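You operate a simulated robot arm through the tools that you are given. There is no shell and no other tool. Be economical: measure what you need, move in short steps, check, and stop when the job is done.

You are at the controls of a simulated robot arm. One attempt, no reset.

## Task
Fetch the coil brush and set it in the oval platter.

It is judged by the outcome, as a careful person would: the job done as asked, and still so three seconds after it is handed in. It fails if anything else is knocked over, pushed out of place, dropped, spilled or broken.

## Robot
A 7-joint arm with a two-finger parallel gripper, fixed in place. Base frame: the origin is at the foot of the arm, x ahead of it, y to its left, z up; the work surface is at about z = -0.002. Units: m, degrees, N and s.
With the tool pointing down near the work surface it reaches from about 0.24 to 0.62 m from the base axis. Its first joint turns from -66.0 to 66.0 degrees. Payload 2.6 kg.
The tool frame sits at the grasp point between the pads (the TCP): z along the fingers, y along the line on which they close. The tips reach 0.03 m beyond it. Largest opening 0.094 m; finger width 0.028, thickness 0.01; the body of the gripper, 0.05 by 0.096 m, starts 0.055 m behind the TCP.
Orientation is told as [roll, pitch, yaw] about the base's x, y, z axes, in that order, counted from this pose: with the fingers straight down and closing along the base's y, the tool's x points along the base's -x, its y along +y and its z along -z.

## Interface
- The arm moves only by the tool jog_arm. Its argument "increments" is a list of rows, each a list of 2 entries, a list of its own where there are three numbers: the shift along the base's x, y, z in m, then the turn, a rotation vector about the base's x, y, z in degrees. In form: [[[tx, ty, tz], [ax, ay, az]], ...]. A call has 1 to 20 rows; each row is the pose to reach, as a shift and turn from the pose commanded when the call began. "jaw" is the opening in per cent of the stroke, from 0 (shut) to 100 (fully open), set as the call begins (left out, the last holds). Rows are played at 5 a second. More than 0.05 m and 8.6 degrees between two rows, or a gripper value outside its range, and nothing of the call is played. A pose out of reach is approached as far as the arm can. The call stops where the force on the tool passes 40 N (or 10 N more than at its start, if that is more) or the arm is blocked; 0.2 s more then pass. Each finger travels about 0.072 m/s and halts on what it meets, pressing with about 23 N; the grip force reading is that of the motor and also rises with nothing between the fingers. The clock runs only during rows and for 0.2 s after the last one: add rows that repeat a pose to give the fingers time. It gives the time, the measured TCP pose, the force on the tool (base axes), the opening and the grip force at its end, in the units of the frame above (readings bear some noise), and new pictures: "pictures" is both (left out), scene, wrist or none.
- Cameras (640 x 400 px; columns grow to the right, rows downward): "scene" is fixed at [0.0342, 0.4449, 0.5694]; the picture's right is [-0.74, -0.68, 0.00], its down [-0.38, 0.41, -0.83] and it looks along [0.56, -0.61, -0.56] (base axes); focal length 335 px, centre (320, 200). "wrist" rides on the gripper at [0.076, 0.014, -0.102] in the tool frame; the picture's right is [-0.18, 0.98, 0.00], its down [-0.75, -0.14, -0.64] and it looks along [-0.63, -0.12, 0.77] (tool axes); focal length 243 px, centre (320, 200). There is no depth. A picture from a camera that has moved, and an enlarged one, comes with that camera's place and axes in the base frame and with its lens. The place of the scene camera against the robot may be out by one fixed shift of up to 0.018 m in any direction.
- zoom(camera, box): a new picture of the part [left, top, right, bottom] of that camera's present view, enlarged. The clock stands still meanwhile.
- finish_job(): hands the job in; it is judged then, once.

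Work in short steps. Places have to be worked out from the pictures, the camera data and where the tool is seen: move nearer, look again, correct. Check each grasp and each placing, and mend what went wrong. You have 90 turns and 170 pictures in all, those below and enlarged ones among them. Open the gripper and draw the arm clear of the work before you hand the job in, unless the task says otherwise; then end with one line.

The tools are called after ">>>" by a JSON object that holds its "method" and its "body". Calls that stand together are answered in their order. jog_arm: Moves the arm, as the interface text tells. Its arguments: {"type":"object","properties":{"increments":{"type":"array"},"jaw":{"type":"number"},"pictures":{"type":"string","enum":["both","scene","wrist","none"]}},"required":["increments"]} The other tools are called the same way: zoom (camera, box) takes an enlarged picture of a part of a camera's view; finish_job () hands the job in.

At the start:

```text
time_s: 0.0
eef_pos: [0.3529, 0.0321, 0.2957]
ee_rot: [0.0, -0.1, 0.0]
contact_force: [0.6, 0.5, -0.8]
gripper_width: 0.0938
gripper_force: 0.0
```

scene: 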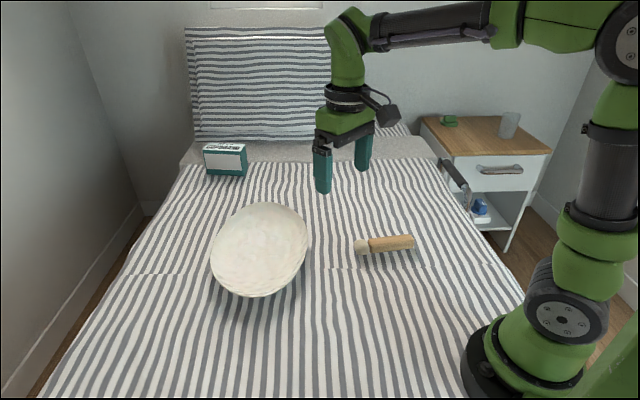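
wrist: 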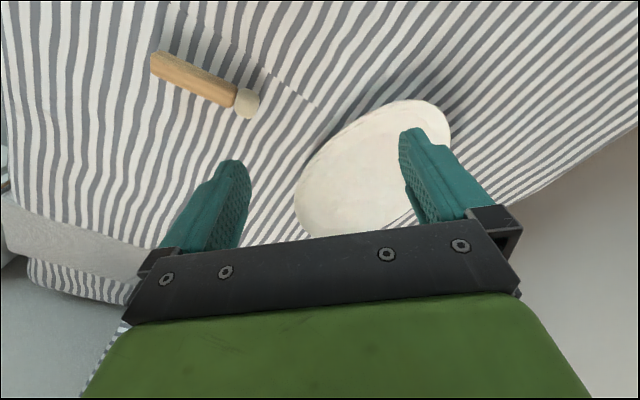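

The brush looks to be near (0.34, -0.13), with its axis about 55° from x. The platter is near (0.545, 0.095). I'll zoom to confirm what these objects are.

>>> {"method": "zoom", "body": {"camera": "scene", "box": [330, 210, 440, 280]}}

>>> {"method": "zoom", "body": {"camera": "scene", "box": [190, 180, 350, 310]}}

>>> {"method": "zoom", "body": {"camera": "scene", "box": [400, 90, 560, 240]}}

```text
5.71 times, centred on (385, 245) of scene
camera zoom: at [0.0342, 0.4449, 0.5694], right [-0.74, -0.68, 0.0], down [-0.38, 0.41, -0.83], along [0.56, -0.61, -0.56], focal length 1914 px, centre (-51, -57)
```

zoom: 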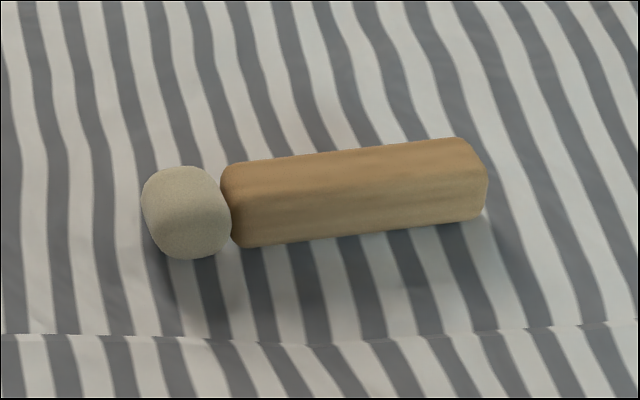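

```text
3.08 times, centred on (270, 245) of scene
camera zoom: at [0.0342, 0.4449, 0.5694], right [-0.74, -0.68, 0.0], down [-0.38, 0.41, -0.83], along [0.56, -0.61, -0.56], focal length 1030 px, centre (474, 62)
```

zoom: 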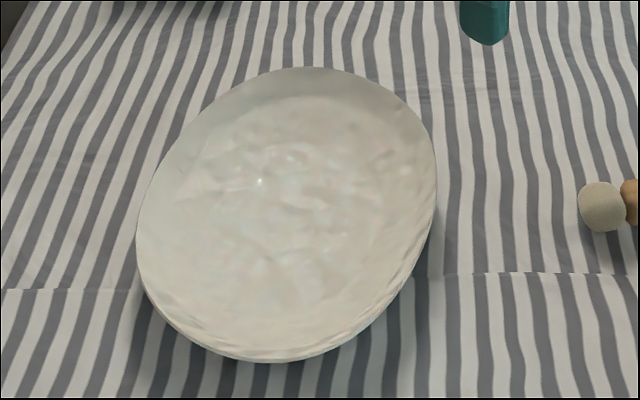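

```text
2.67 times, centred on (480, 165) of scene
camera zoom: at [0.0342, 0.4449, 0.5694], right [-0.74, -0.68, 0.0], down [-0.38, 0.41, -0.83], along [0.56, -0.61, -0.56], focal length 893 px, centre (-107, 293)
```

zoom: 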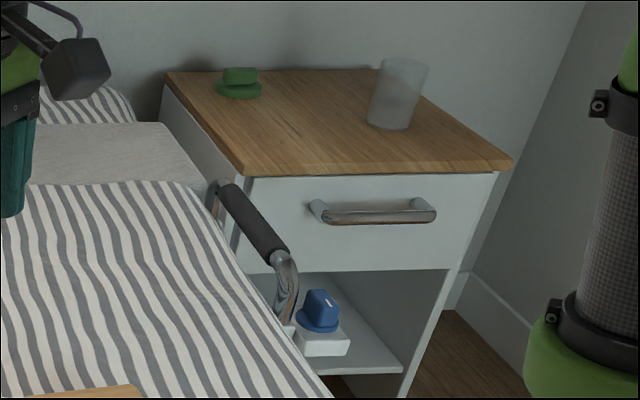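

This matches a wooden-handled brush lying on the bed. I'll move above it while yawing about +55°, so the fingers close across the handle.

>>> {"method": "jog_arm", "body": {"increments": [[[0, -0.025, -0.01], [0, 0, 8]], [[0, -0.05, -0.025], [0, 0, 16]], [[0, -0.075, -0.04], [0, 0, 24]], [[-0.005, -0.1, -0.06], [0, 0, 32]], [[-0.008, -0.13, -0.08], [0, 0, 40]], [[-0.01, -0.15, -0.1], [0, 0, 48]], [[-0.011, -0.165, -0.13], [0, 0, 55]], [[-0.011, -0.165, -0.15], [0, 0, 55]], [[-0.011, -0.165, -0.15], [0, 0, 55]]], "jaw": 100}}

```text
time_s: 2.0
eef_pos: [0.3421, -0.1326, 0.1457]
ee_rot: [-0.1, 0.1, 55.1]
contact_force: [-0.2, 0.2, -0.4]
gripper_width: 0.094
gripper_force: 0.1
camera wrist: at [0.2877, -0.187, 0.2471], right [-0.7, 0.71, 0.0], down [0.55, 0.54, 0.64], along [0.46, 0.45, -0.77], focal length 243 px, centre (320, 200)
```

scene: 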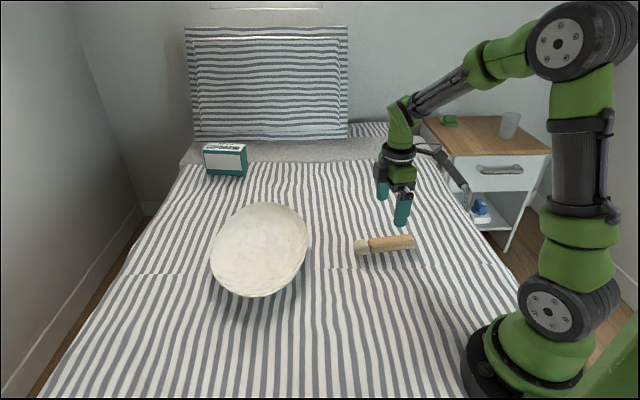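
wrist: 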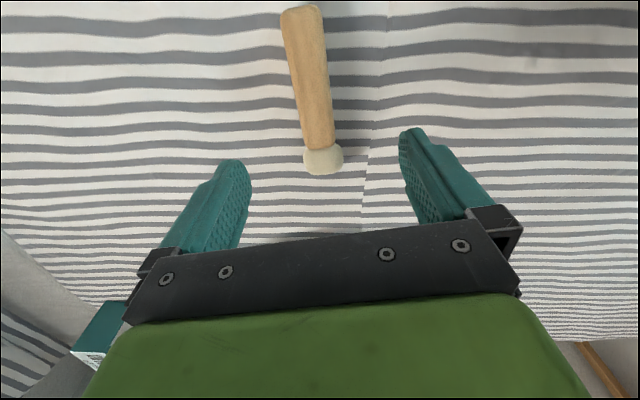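

The handle's axis comes out at about 51° and its middle near (0.342, -0.142). I'll correct the yaw and position, then descend halfway and check.

>>> {"method": "jog_arm", "body": {"increments": [[[0.001, -0.009, -0.03], [0, 0, -4]], [[0.001, -0.009, -0.065], [0, 0, -4]], [[0.001, -0.009, -0.065], [0, 0, -4]]]}}

>>> {"method": "zoom", "body": {"camera": "scene", "box": [330, 180, 450, 270]}}

```text
time_s: 2.8
eef_pos: [0.3446, -0.1411, 0.0806]
ee_rot: [0.0, 0.0, 51.0]
contact_force: [0.5, -0.6, 0.0]
gripper_width: 0.0943
gripper_force: 0.1
camera wrist: at [0.2863, -0.1912, 0.182], right [-0.65, 0.76, 0.0], down [0.58, 0.5, 0.64], along [0.49, 0.42, -0.77], focal length 243 px, centre (320, 200)
```

scene: 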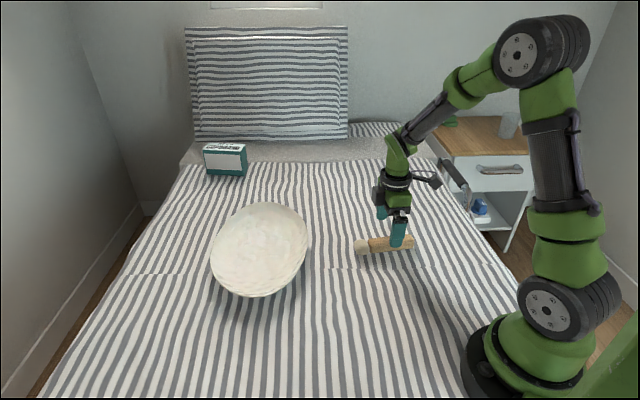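
wrist: 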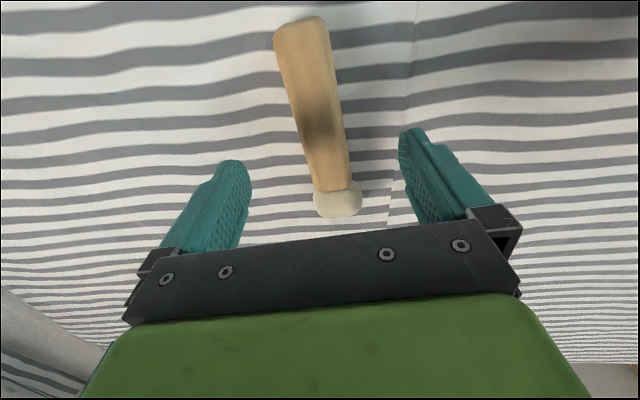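

```text
4.44 times, centred on (390, 225) of scene
camera zoom: at [0.0342, 0.4449, 0.5694], right [-0.74, -0.68, 0.0], down [-0.38, 0.41, -0.83], along [0.56, -0.61, -0.56], focal length 1488 px, centre (9, 89)
```

zoom: 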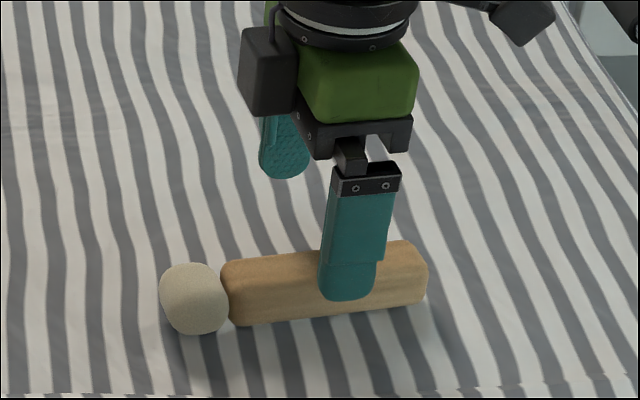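

The fingers straddle the handle with enough clearance on both sides. I'll descend to z≈0.033 and then close.

>>> {"method": "jog_arm", "body": {"increments": [[[-0.003, -0.001, -0.02], [0, 0, 1]], [[-0.003, -0.001, -0.035], [0, 0, 1]], [[-0.003, -0.001, -0.047], [0, 0, 1]], [[-0.003, -0.001, -0.047], [0, 0, 1]]]}}

```text
time_s: 3.8
eef_pos: [0.3415, -0.1433, 0.0346]
ee_rot: [0.0, 0.1, 51.9]
contact_force: [0.0, 0.1, -0.4]
gripper_width: 0.094
gripper_force: 0.1
camera wrist: at [0.2838, -0.1936, 0.1348], right [-0.66, 0.75, 0.0], down [0.57, 0.51, 0.64], along [0.48, 0.42, -0.77], focal length 243 px, centre (320, 200)
```

scene: 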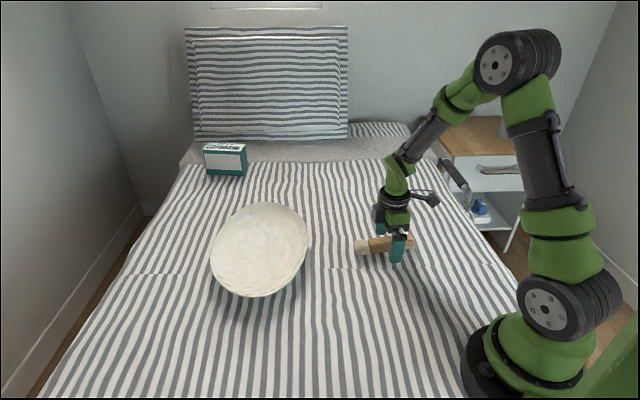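
wrist: 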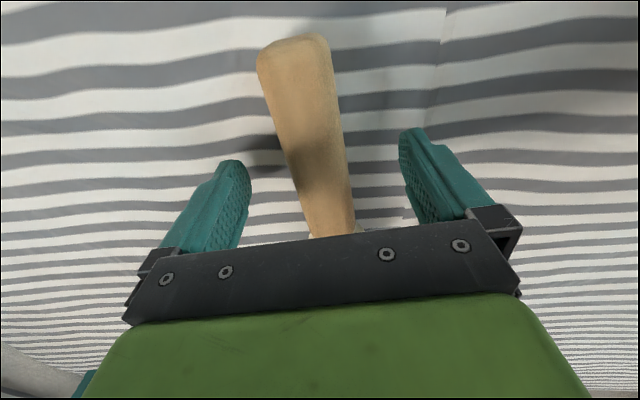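

The tool is at depth with no contact force. I'll close the jaws on the handle.

>>> {"method": "jog_arm", "body": {"increments": [[[0, 0, 0], [0, 0, 0]], [[0, 0, 0], [0, 0, 0]], [[0, 0, 0], [0, 0, 0]], [[0, 0, 0], [0, 0, 0]], [[0, 0, 0], [0, 0, 0]], [[0, 0, 0], [0, 0, 0]]], "jaw": 0, "pictures": "wrist"}}

```text
time_s: 5.2
eef_pos: [0.3411, -0.1416, 0.0346]
ee_rot: [-0.1, 0.0, 52.0]
contact_force: [-5.1, 1.8, 21.9]
gripper_width: 0.0316
gripper_force: 22.9
camera wrist: at [0.2841, -0.1936, 0.1356], right [-0.66, 0.75, 0.0], down [0.57, 0.51, 0.64], along [0.48, 0.42, -0.77], focal length 243 px, centre (320, 200)
```

wrist: 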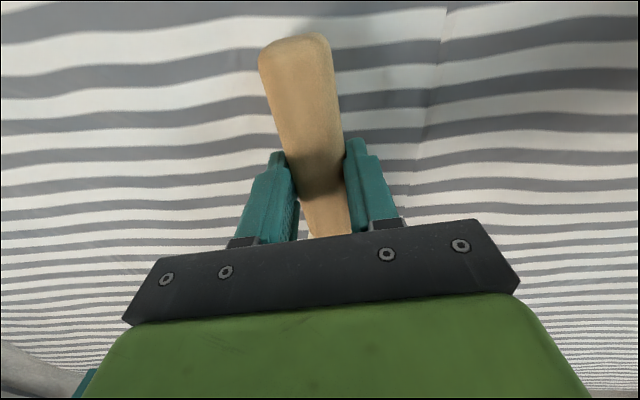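

The handle is gripped with the jaws at 31.6 mm. I'll lift it and check.

>>> {"method": "jog_arm", "body": {"increments": [[[0, 0, 0.015], [0, 0, 0]], [[0, 0, 0.04], [0, 0, 0]], [[0, 0, 0.08], [0, 0, 0]], [[0, 0, 0.115], [0, 0, 0]], [[0, 0, 0.115], [0, 0, 0]]]}}

```text
time_s: 6.4
eef_pos: [0.3411, -0.1418, 0.1492]
ee_rot: [0.0, 0.0, 51.9]
contact_force: [0.9, -0.2, 0.5]
gripper_width: 0.0315
gripper_force: 23.0
camera wrist: at [0.2833, -0.1938, 0.2506], right [-0.66, 0.75, 0.0], down [0.57, 0.51, 0.64], along [0.48, 0.42, -0.77], focal length 243 px, centre (320, 200)
```

scene: 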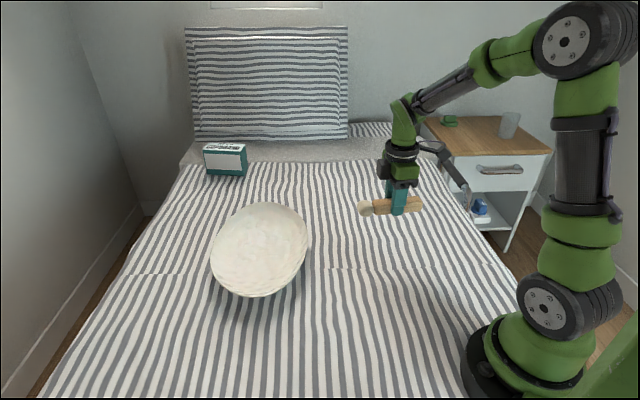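
wrist: 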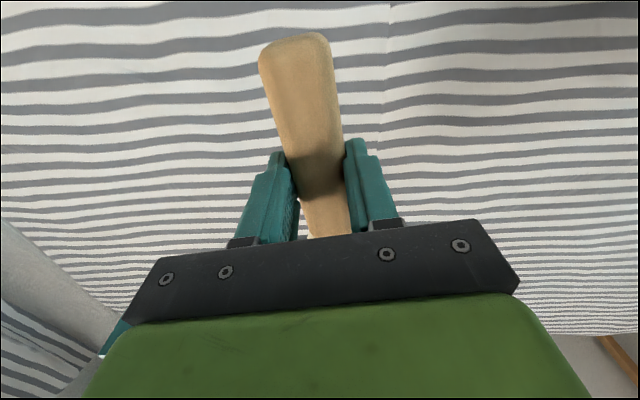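

The brush is held level. I'll carry it above the platter centre, near (0.545, 0.088), yawing it to line up with the platter's long axis.

>>> {"method": "jog_arm", "body": {"increments": [[[0.025, 0.028, 0.01], [0, 0, 6]], [[0.05, 0.057, 0.02], [0, 0, 12]], [[0.075, 0.085, 0.02], [0, 0, 18]], [[0.1, 0.114, 0.02], [0, 0, 24]], [[0.125, 0.142, 0.02], [0, 0, 30]], [[0.15, 0.171, 0.02], [0, 0, 36]], [[0.175, 0.2, 0.02], [0, 0, 42]], [[0.2, 0.228, 0.02], [0, 0, 48]], [[0.2, 0.228, 0.02], [0, 0, 48]], [[0.2, 0.228, 0.02], [0, 0, 48]]]}}

```text
time_s: 8.6
eef_pos: [0.5394, 0.0849, 0.1681]
ee_rot: [0.0, 0.0, 100.2]
contact_force: [-0.1, 0.4, -1.3]
gripper_width: 0.0311
gripper_force: 22.8
camera wrist: at [0.5398, 0.0072, 0.2694], right [-1.0, 0.01, 0.0], down [0.01, 0.77, 0.64], along [0.01, 0.64, -0.77], focal length 243 px, centre (320, 200)
```

scene: 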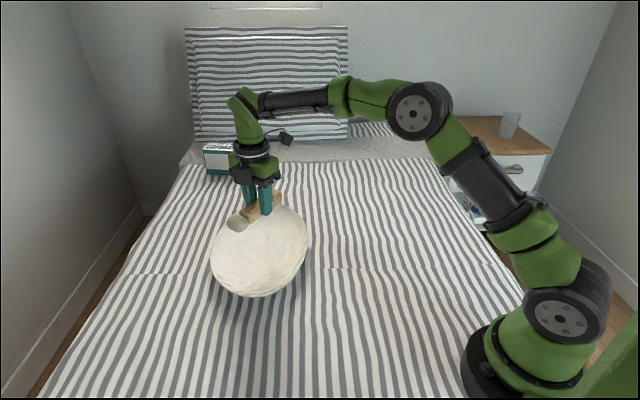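
wrist: 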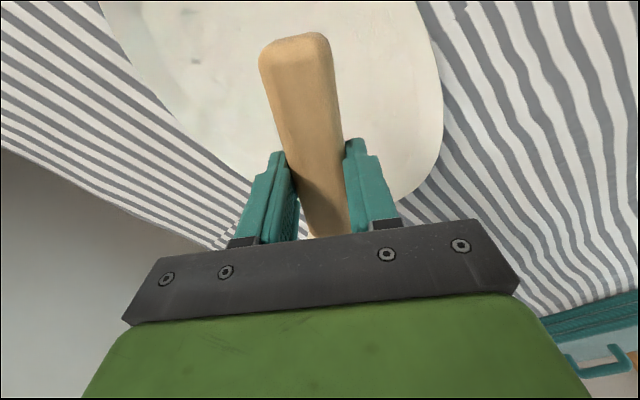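

The brush is over the platter's centre. I'll lower it to just above the floor.

>>> {"method": "jog_arm", "body": {"increments": [[[0.004, 0, -0.03], [0, 0, 0]], [[0.004, 0, -0.06], [0, 0, 0]], [[0.004, 0, -0.085], [0, 0, 0]], [[0.004, 0, -0.1], [0, 0, 0]], [[0.004, 0, -0.1], [0, 0, 0]]]}}

>>> {"method": "zoom", "body": {"camera": "scene", "box": [190, 170, 350, 310]}}

```text
time_s: 9.8
eef_pos: [0.5439, 0.0851, 0.068]
ee_rot: [0.0, 0.1, 99.9]
contact_force: [-0.4, -0.6, -1.4]
gripper_width: 0.0314
gripper_force: 23.5
camera wrist: at [0.5439, 0.0075, 0.1697], right [-1.0, 0.01, 0.0], down [0.01, 0.77, 0.64], along [0.01, 0.64, -0.77], focal length 243 px, centre (320, 200)
```

scene: 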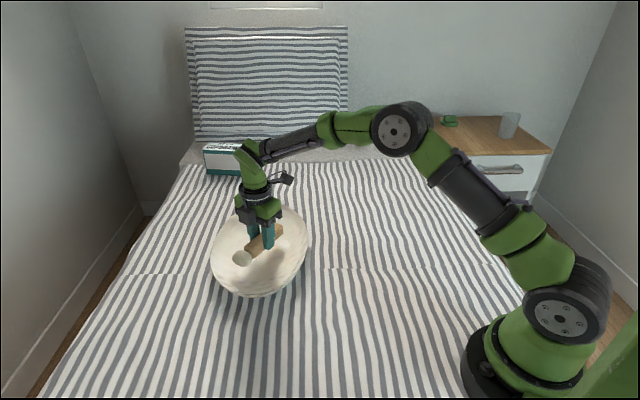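
wrist: 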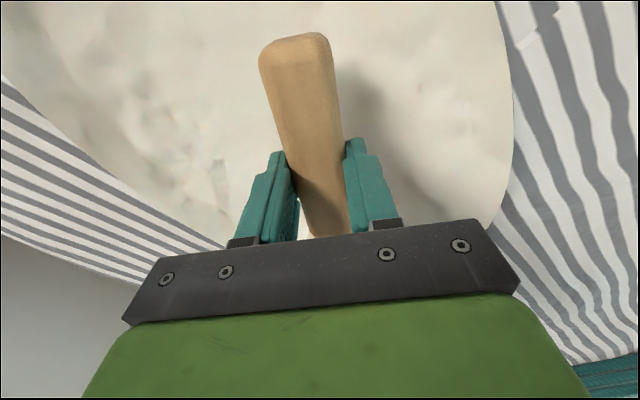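

```text
2.86 times, centred on (270, 240) of scene
camera zoom: at [0.0342, 0.4449, 0.5694], right [-0.74, -0.68, 0.0], down [-0.38, 0.41, -0.83], along [0.56, -0.61, -0.56], focal length 957 px, centre (463, 86)
```

zoom: 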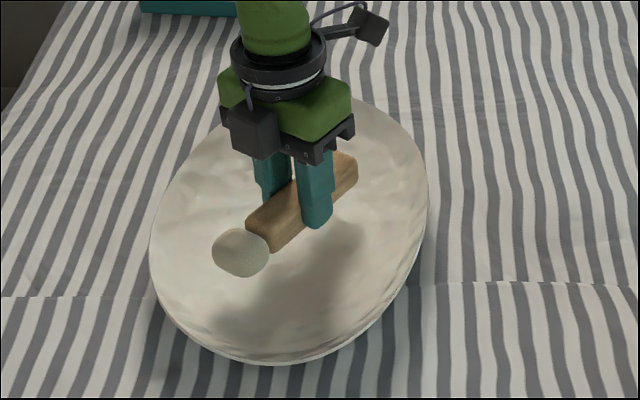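

Everything is clear and centred, so I'll lower it gently in small steps while watching the force.

>>> {"method": "jog_arm", "body": {"increments": [[[0, 0, -0.004], [0, 0, 0]], [[0, 0, -0.008], [0, 0, 0]], [[0, 0, -0.012], [0, 0, 0]], [[0, 0, -0.014], [0, 0, 0]], [[0, 0, -0.014], [0, 0, 0]]], "pictures": "scene"}}

```text
time_s: 11.0
eef_pos: [0.5456, 0.0853, 0.0538]
ee_rot: [0.0, 0.0, 100.0]
contact_force: [-1.4, 0.4, -0.6]
gripper_width: 0.0317
gripper_force: 23.4
```

scene: 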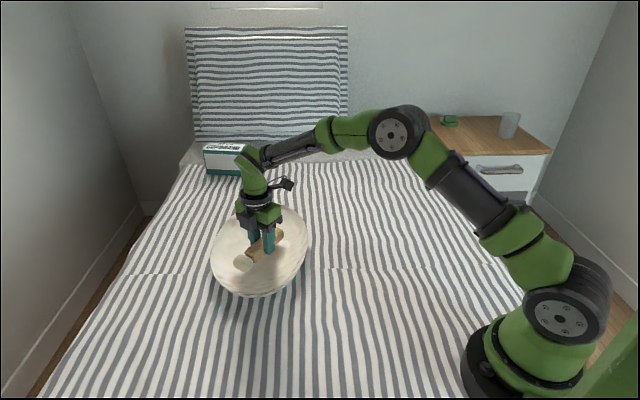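

There's no contact yet, so I'll continue down slowly.

>>> {"method": "jog_arm", "body": {"increments": [[[0, 0, -0.002], [0, 0, 0]], [[0, 0, -0.004], [0, 0, 0]], [[0, 0, -0.006], [0, 0, 0]], [[0, 0, -0.006], [0, 0, 0]]], "pictures": "none"}}

```text
time_s: 12.0
eef_pos: [0.5446, 0.0839, 0.0487]
ee_rot: [-0.1, 0.1, 100.0]
contact_force: [-3.2, -2.7, 6.2]
gripper_width: 0.0315
gripper_force: 22.9
```

The brush has touched down with about 6 N, so I'll release it with a moderate opening.

>>> {"method": "jog_arm", "body": {"increments": [[[0, 0, 0], [0, 0, 0]], [[0, 0, 0], [0, 0, 0]], [[0, 0, 0], [0, 0, 0]], [[0, 0, 0], [0, 0, 0]]], "jaw": 65}}

>>> {"method": "zoom", "body": {"camera": "scene", "box": [190, 170, 350, 310]}}

```text
time_s: 13.0
eef_pos: [0.5438, 0.0848, 0.0494]
ee_rot: [0.0, -0.1, 100.0]
contact_force: [0.5, -0.1, 0.4]
gripper_width: 0.0611
gripper_force: 0.0
camera wrist: at [0.5446, 0.0074, 0.1501], right [-1.0, 0.01, 0.0], down [0.01, 0.77, 0.64], along [0.01, 0.64, -0.77], focal length 243 px, centre (320, 200)
```

scene: 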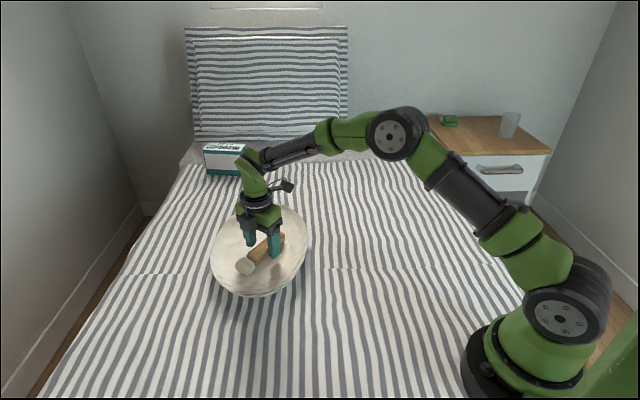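
wrist: 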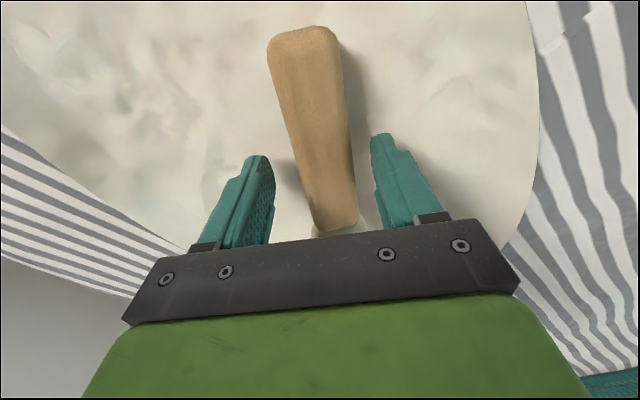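

```text
2.86 times, centred on (270, 240) of scene
camera zoom: at [0.0342, 0.4449, 0.5694], right [-0.74, -0.68, 0.0], down [-0.38, 0.41, -0.83], along [0.56, -0.61, -0.56], focal length 957 px, centre (463, 86)
```

zoom: 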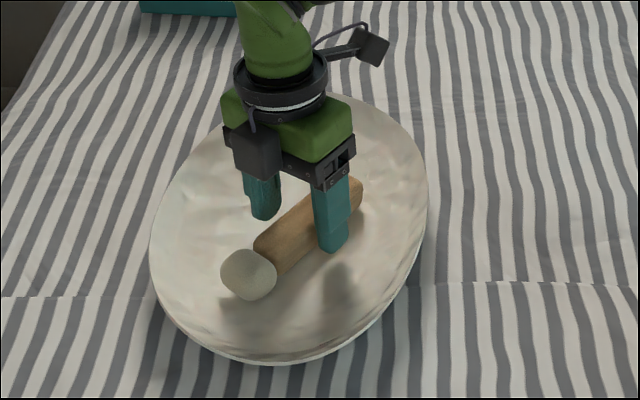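

The brush is resting in the platter and released. I'll raise the arm straight up and draw it back.

>>> {"method": "jog_arm", "body": {"increments": [[[0, 0, 0.02], [0, 0, 0]], [[0, 0, 0.06], [0, 0, 0]], [[0, 0, 0.1], [0, 0, 0]], [[0, 0, 0.14], [0, 0, 0]], [[0, 0, 0.18], [0, 0, 0]], [[-0.03, -0.03, 0.2], [0, 0, -6]], [[-0.06, -0.06, 0.2], [0, 0, -12]], [[-0.09, -0.09, 0.2], [0, 0, -18]], [[-0.12, -0.12, 0.2], [0, 0, -24]], [[-0.15, -0.15, 0.2], [0, 0, -30]], [[-0.18, -0.18, 0.2], [0, 0, -36]], [[-0.18, -0.18, 0.2], [0, 0, -36]], [[-0.18, -0.18, 0.2], [0, 0, -36]]], "jaw": 100}}

>>> {"method": "zoom", "body": {"camera": "scene", "box": [190, 170, 350, 310]}}

```text
time_s: 15.8
eef_pos: [0.3642, -0.0956, 0.249]
ee_rot: [0.0, 0.0, 64.0]
contact_force: [0.6, 0.7, 0.3]
gripper_width: 0.0942
gripper_force: 0.0
camera wrist: at [0.32, -0.1582, 0.3505], right [-0.8, 0.6, 0.0], down [0.46, 0.62, 0.64], along [0.38, 0.52, -0.77], focal length 243 px, centre (320, 200)
```

scene: 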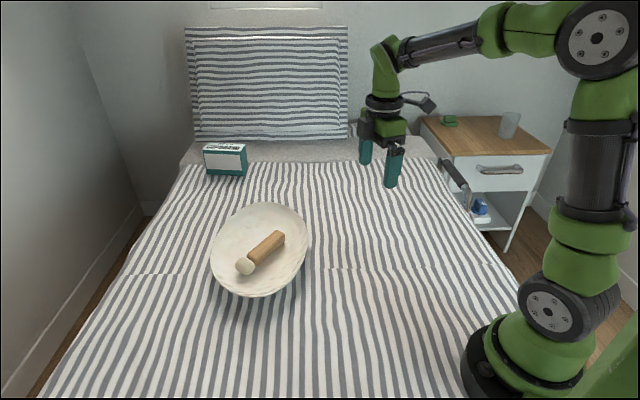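
wrist: 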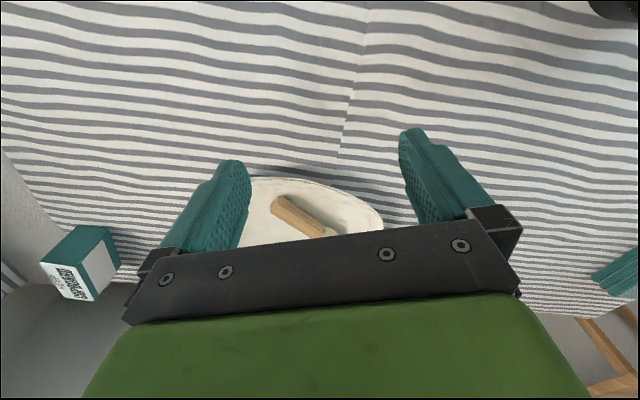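

```text
2.86 times, centred on (270, 240) of scene
camera zoom: at [0.0342, 0.4449, 0.5694], right [-0.74, -0.68, 0.0], down [-0.38, 0.41, -0.83], along [0.56, -0.61, -0.56], focal length 957 px, centre (463, 86)
```

zoom: 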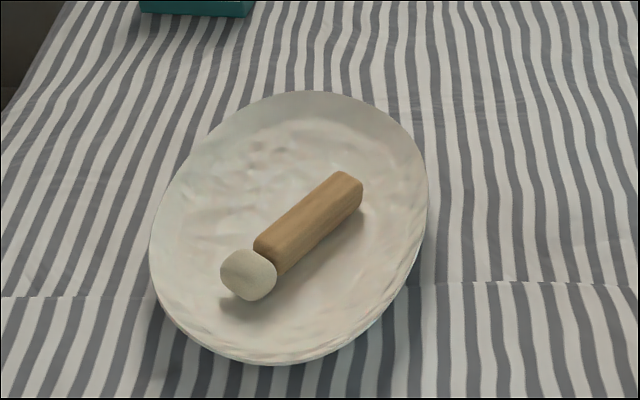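

The brush lies stable in the platter, which hasn't moved. A teal object shows at the right edge of the wrist view, so I'll check it isn't a better match for the name.

>>> {"method": "zoom", "body": {"camera": "wrist", "box": [540, 230, 640, 400]}}

>>> {"method": "zoom", "body": {"camera": "wrist", "box": [20, 200, 180, 320]}}

```text
2.35 times, centred on (590, 315) of wrist
camera zoom: at [0.32, -0.1582, 0.3505], right [-0.8, 0.6, 0.0], down [0.46, 0.62, 0.64], along [0.38, 0.52, -0.77], focal length 571 px, centre (-315, -71)
```

zoom: 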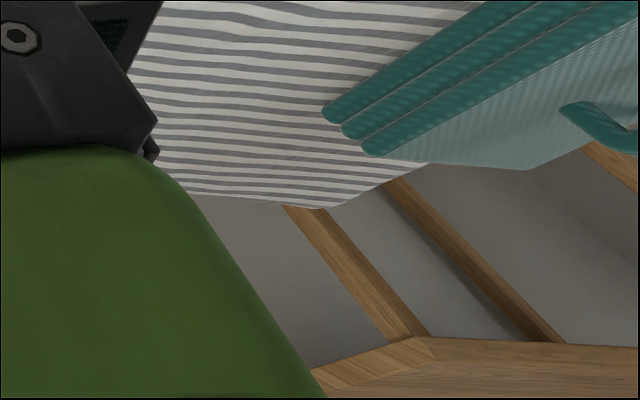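

```text
3.33 times, centred on (100, 260) of wrist
camera zoom: at [0.32, -0.1582, 0.3505], right [-0.8, 0.6, 0.0], down [0.46, 0.62, 0.64], along [0.38, 0.52, -0.77], focal length 809 px, centre (1053, 0)
```

zoom: 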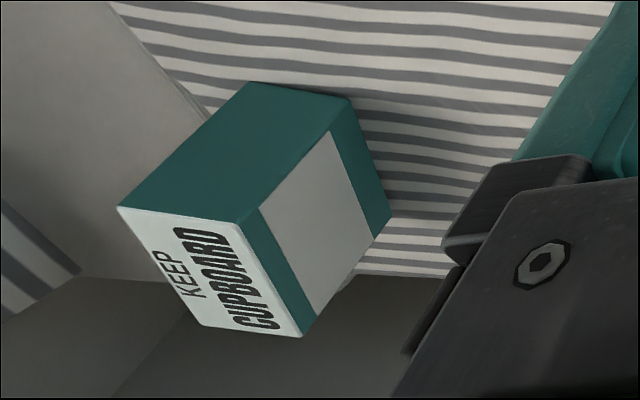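

The teal object is folded fabric, not a brush. The box carries printed text, so I'll read its other side before handing in.

>>> {"method": "zoom", "body": {"camera": "scene", "box": [195, 135, 255, 185]}}

```text
8.00 times, centred on (225, 160) of scene
camera zoom: at [0.0342, 0.4449, 0.5694], right [-0.74, -0.68, 0.0], down [-0.38, 0.41, -0.83], along [0.56, -0.61, -0.56], focal length 2679 px, centre (1080, 520)
```

zoom: 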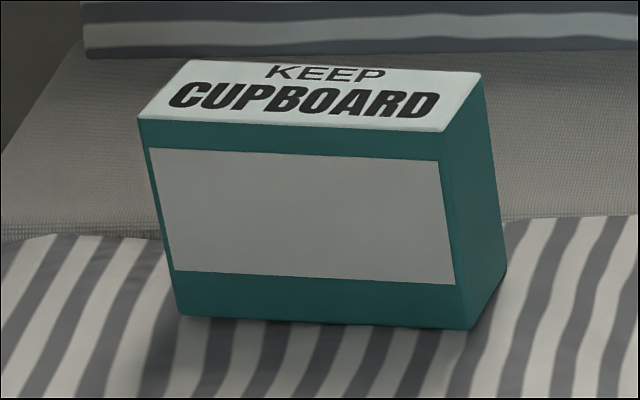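

The box's label has nothing to do with this job. The brush is in the platter, nothing else has moved and the arm is clear, so I'm handing in.

>>> {"method": "finish_job", "body": {}}

```text
The job is handed in.
```

The brush is resting in the middle of the oval platter, the gripper is open and the arm is drawn clear. I took the wooden-handled brush on the bed to be the coil brush, as it was the only brush I could see.
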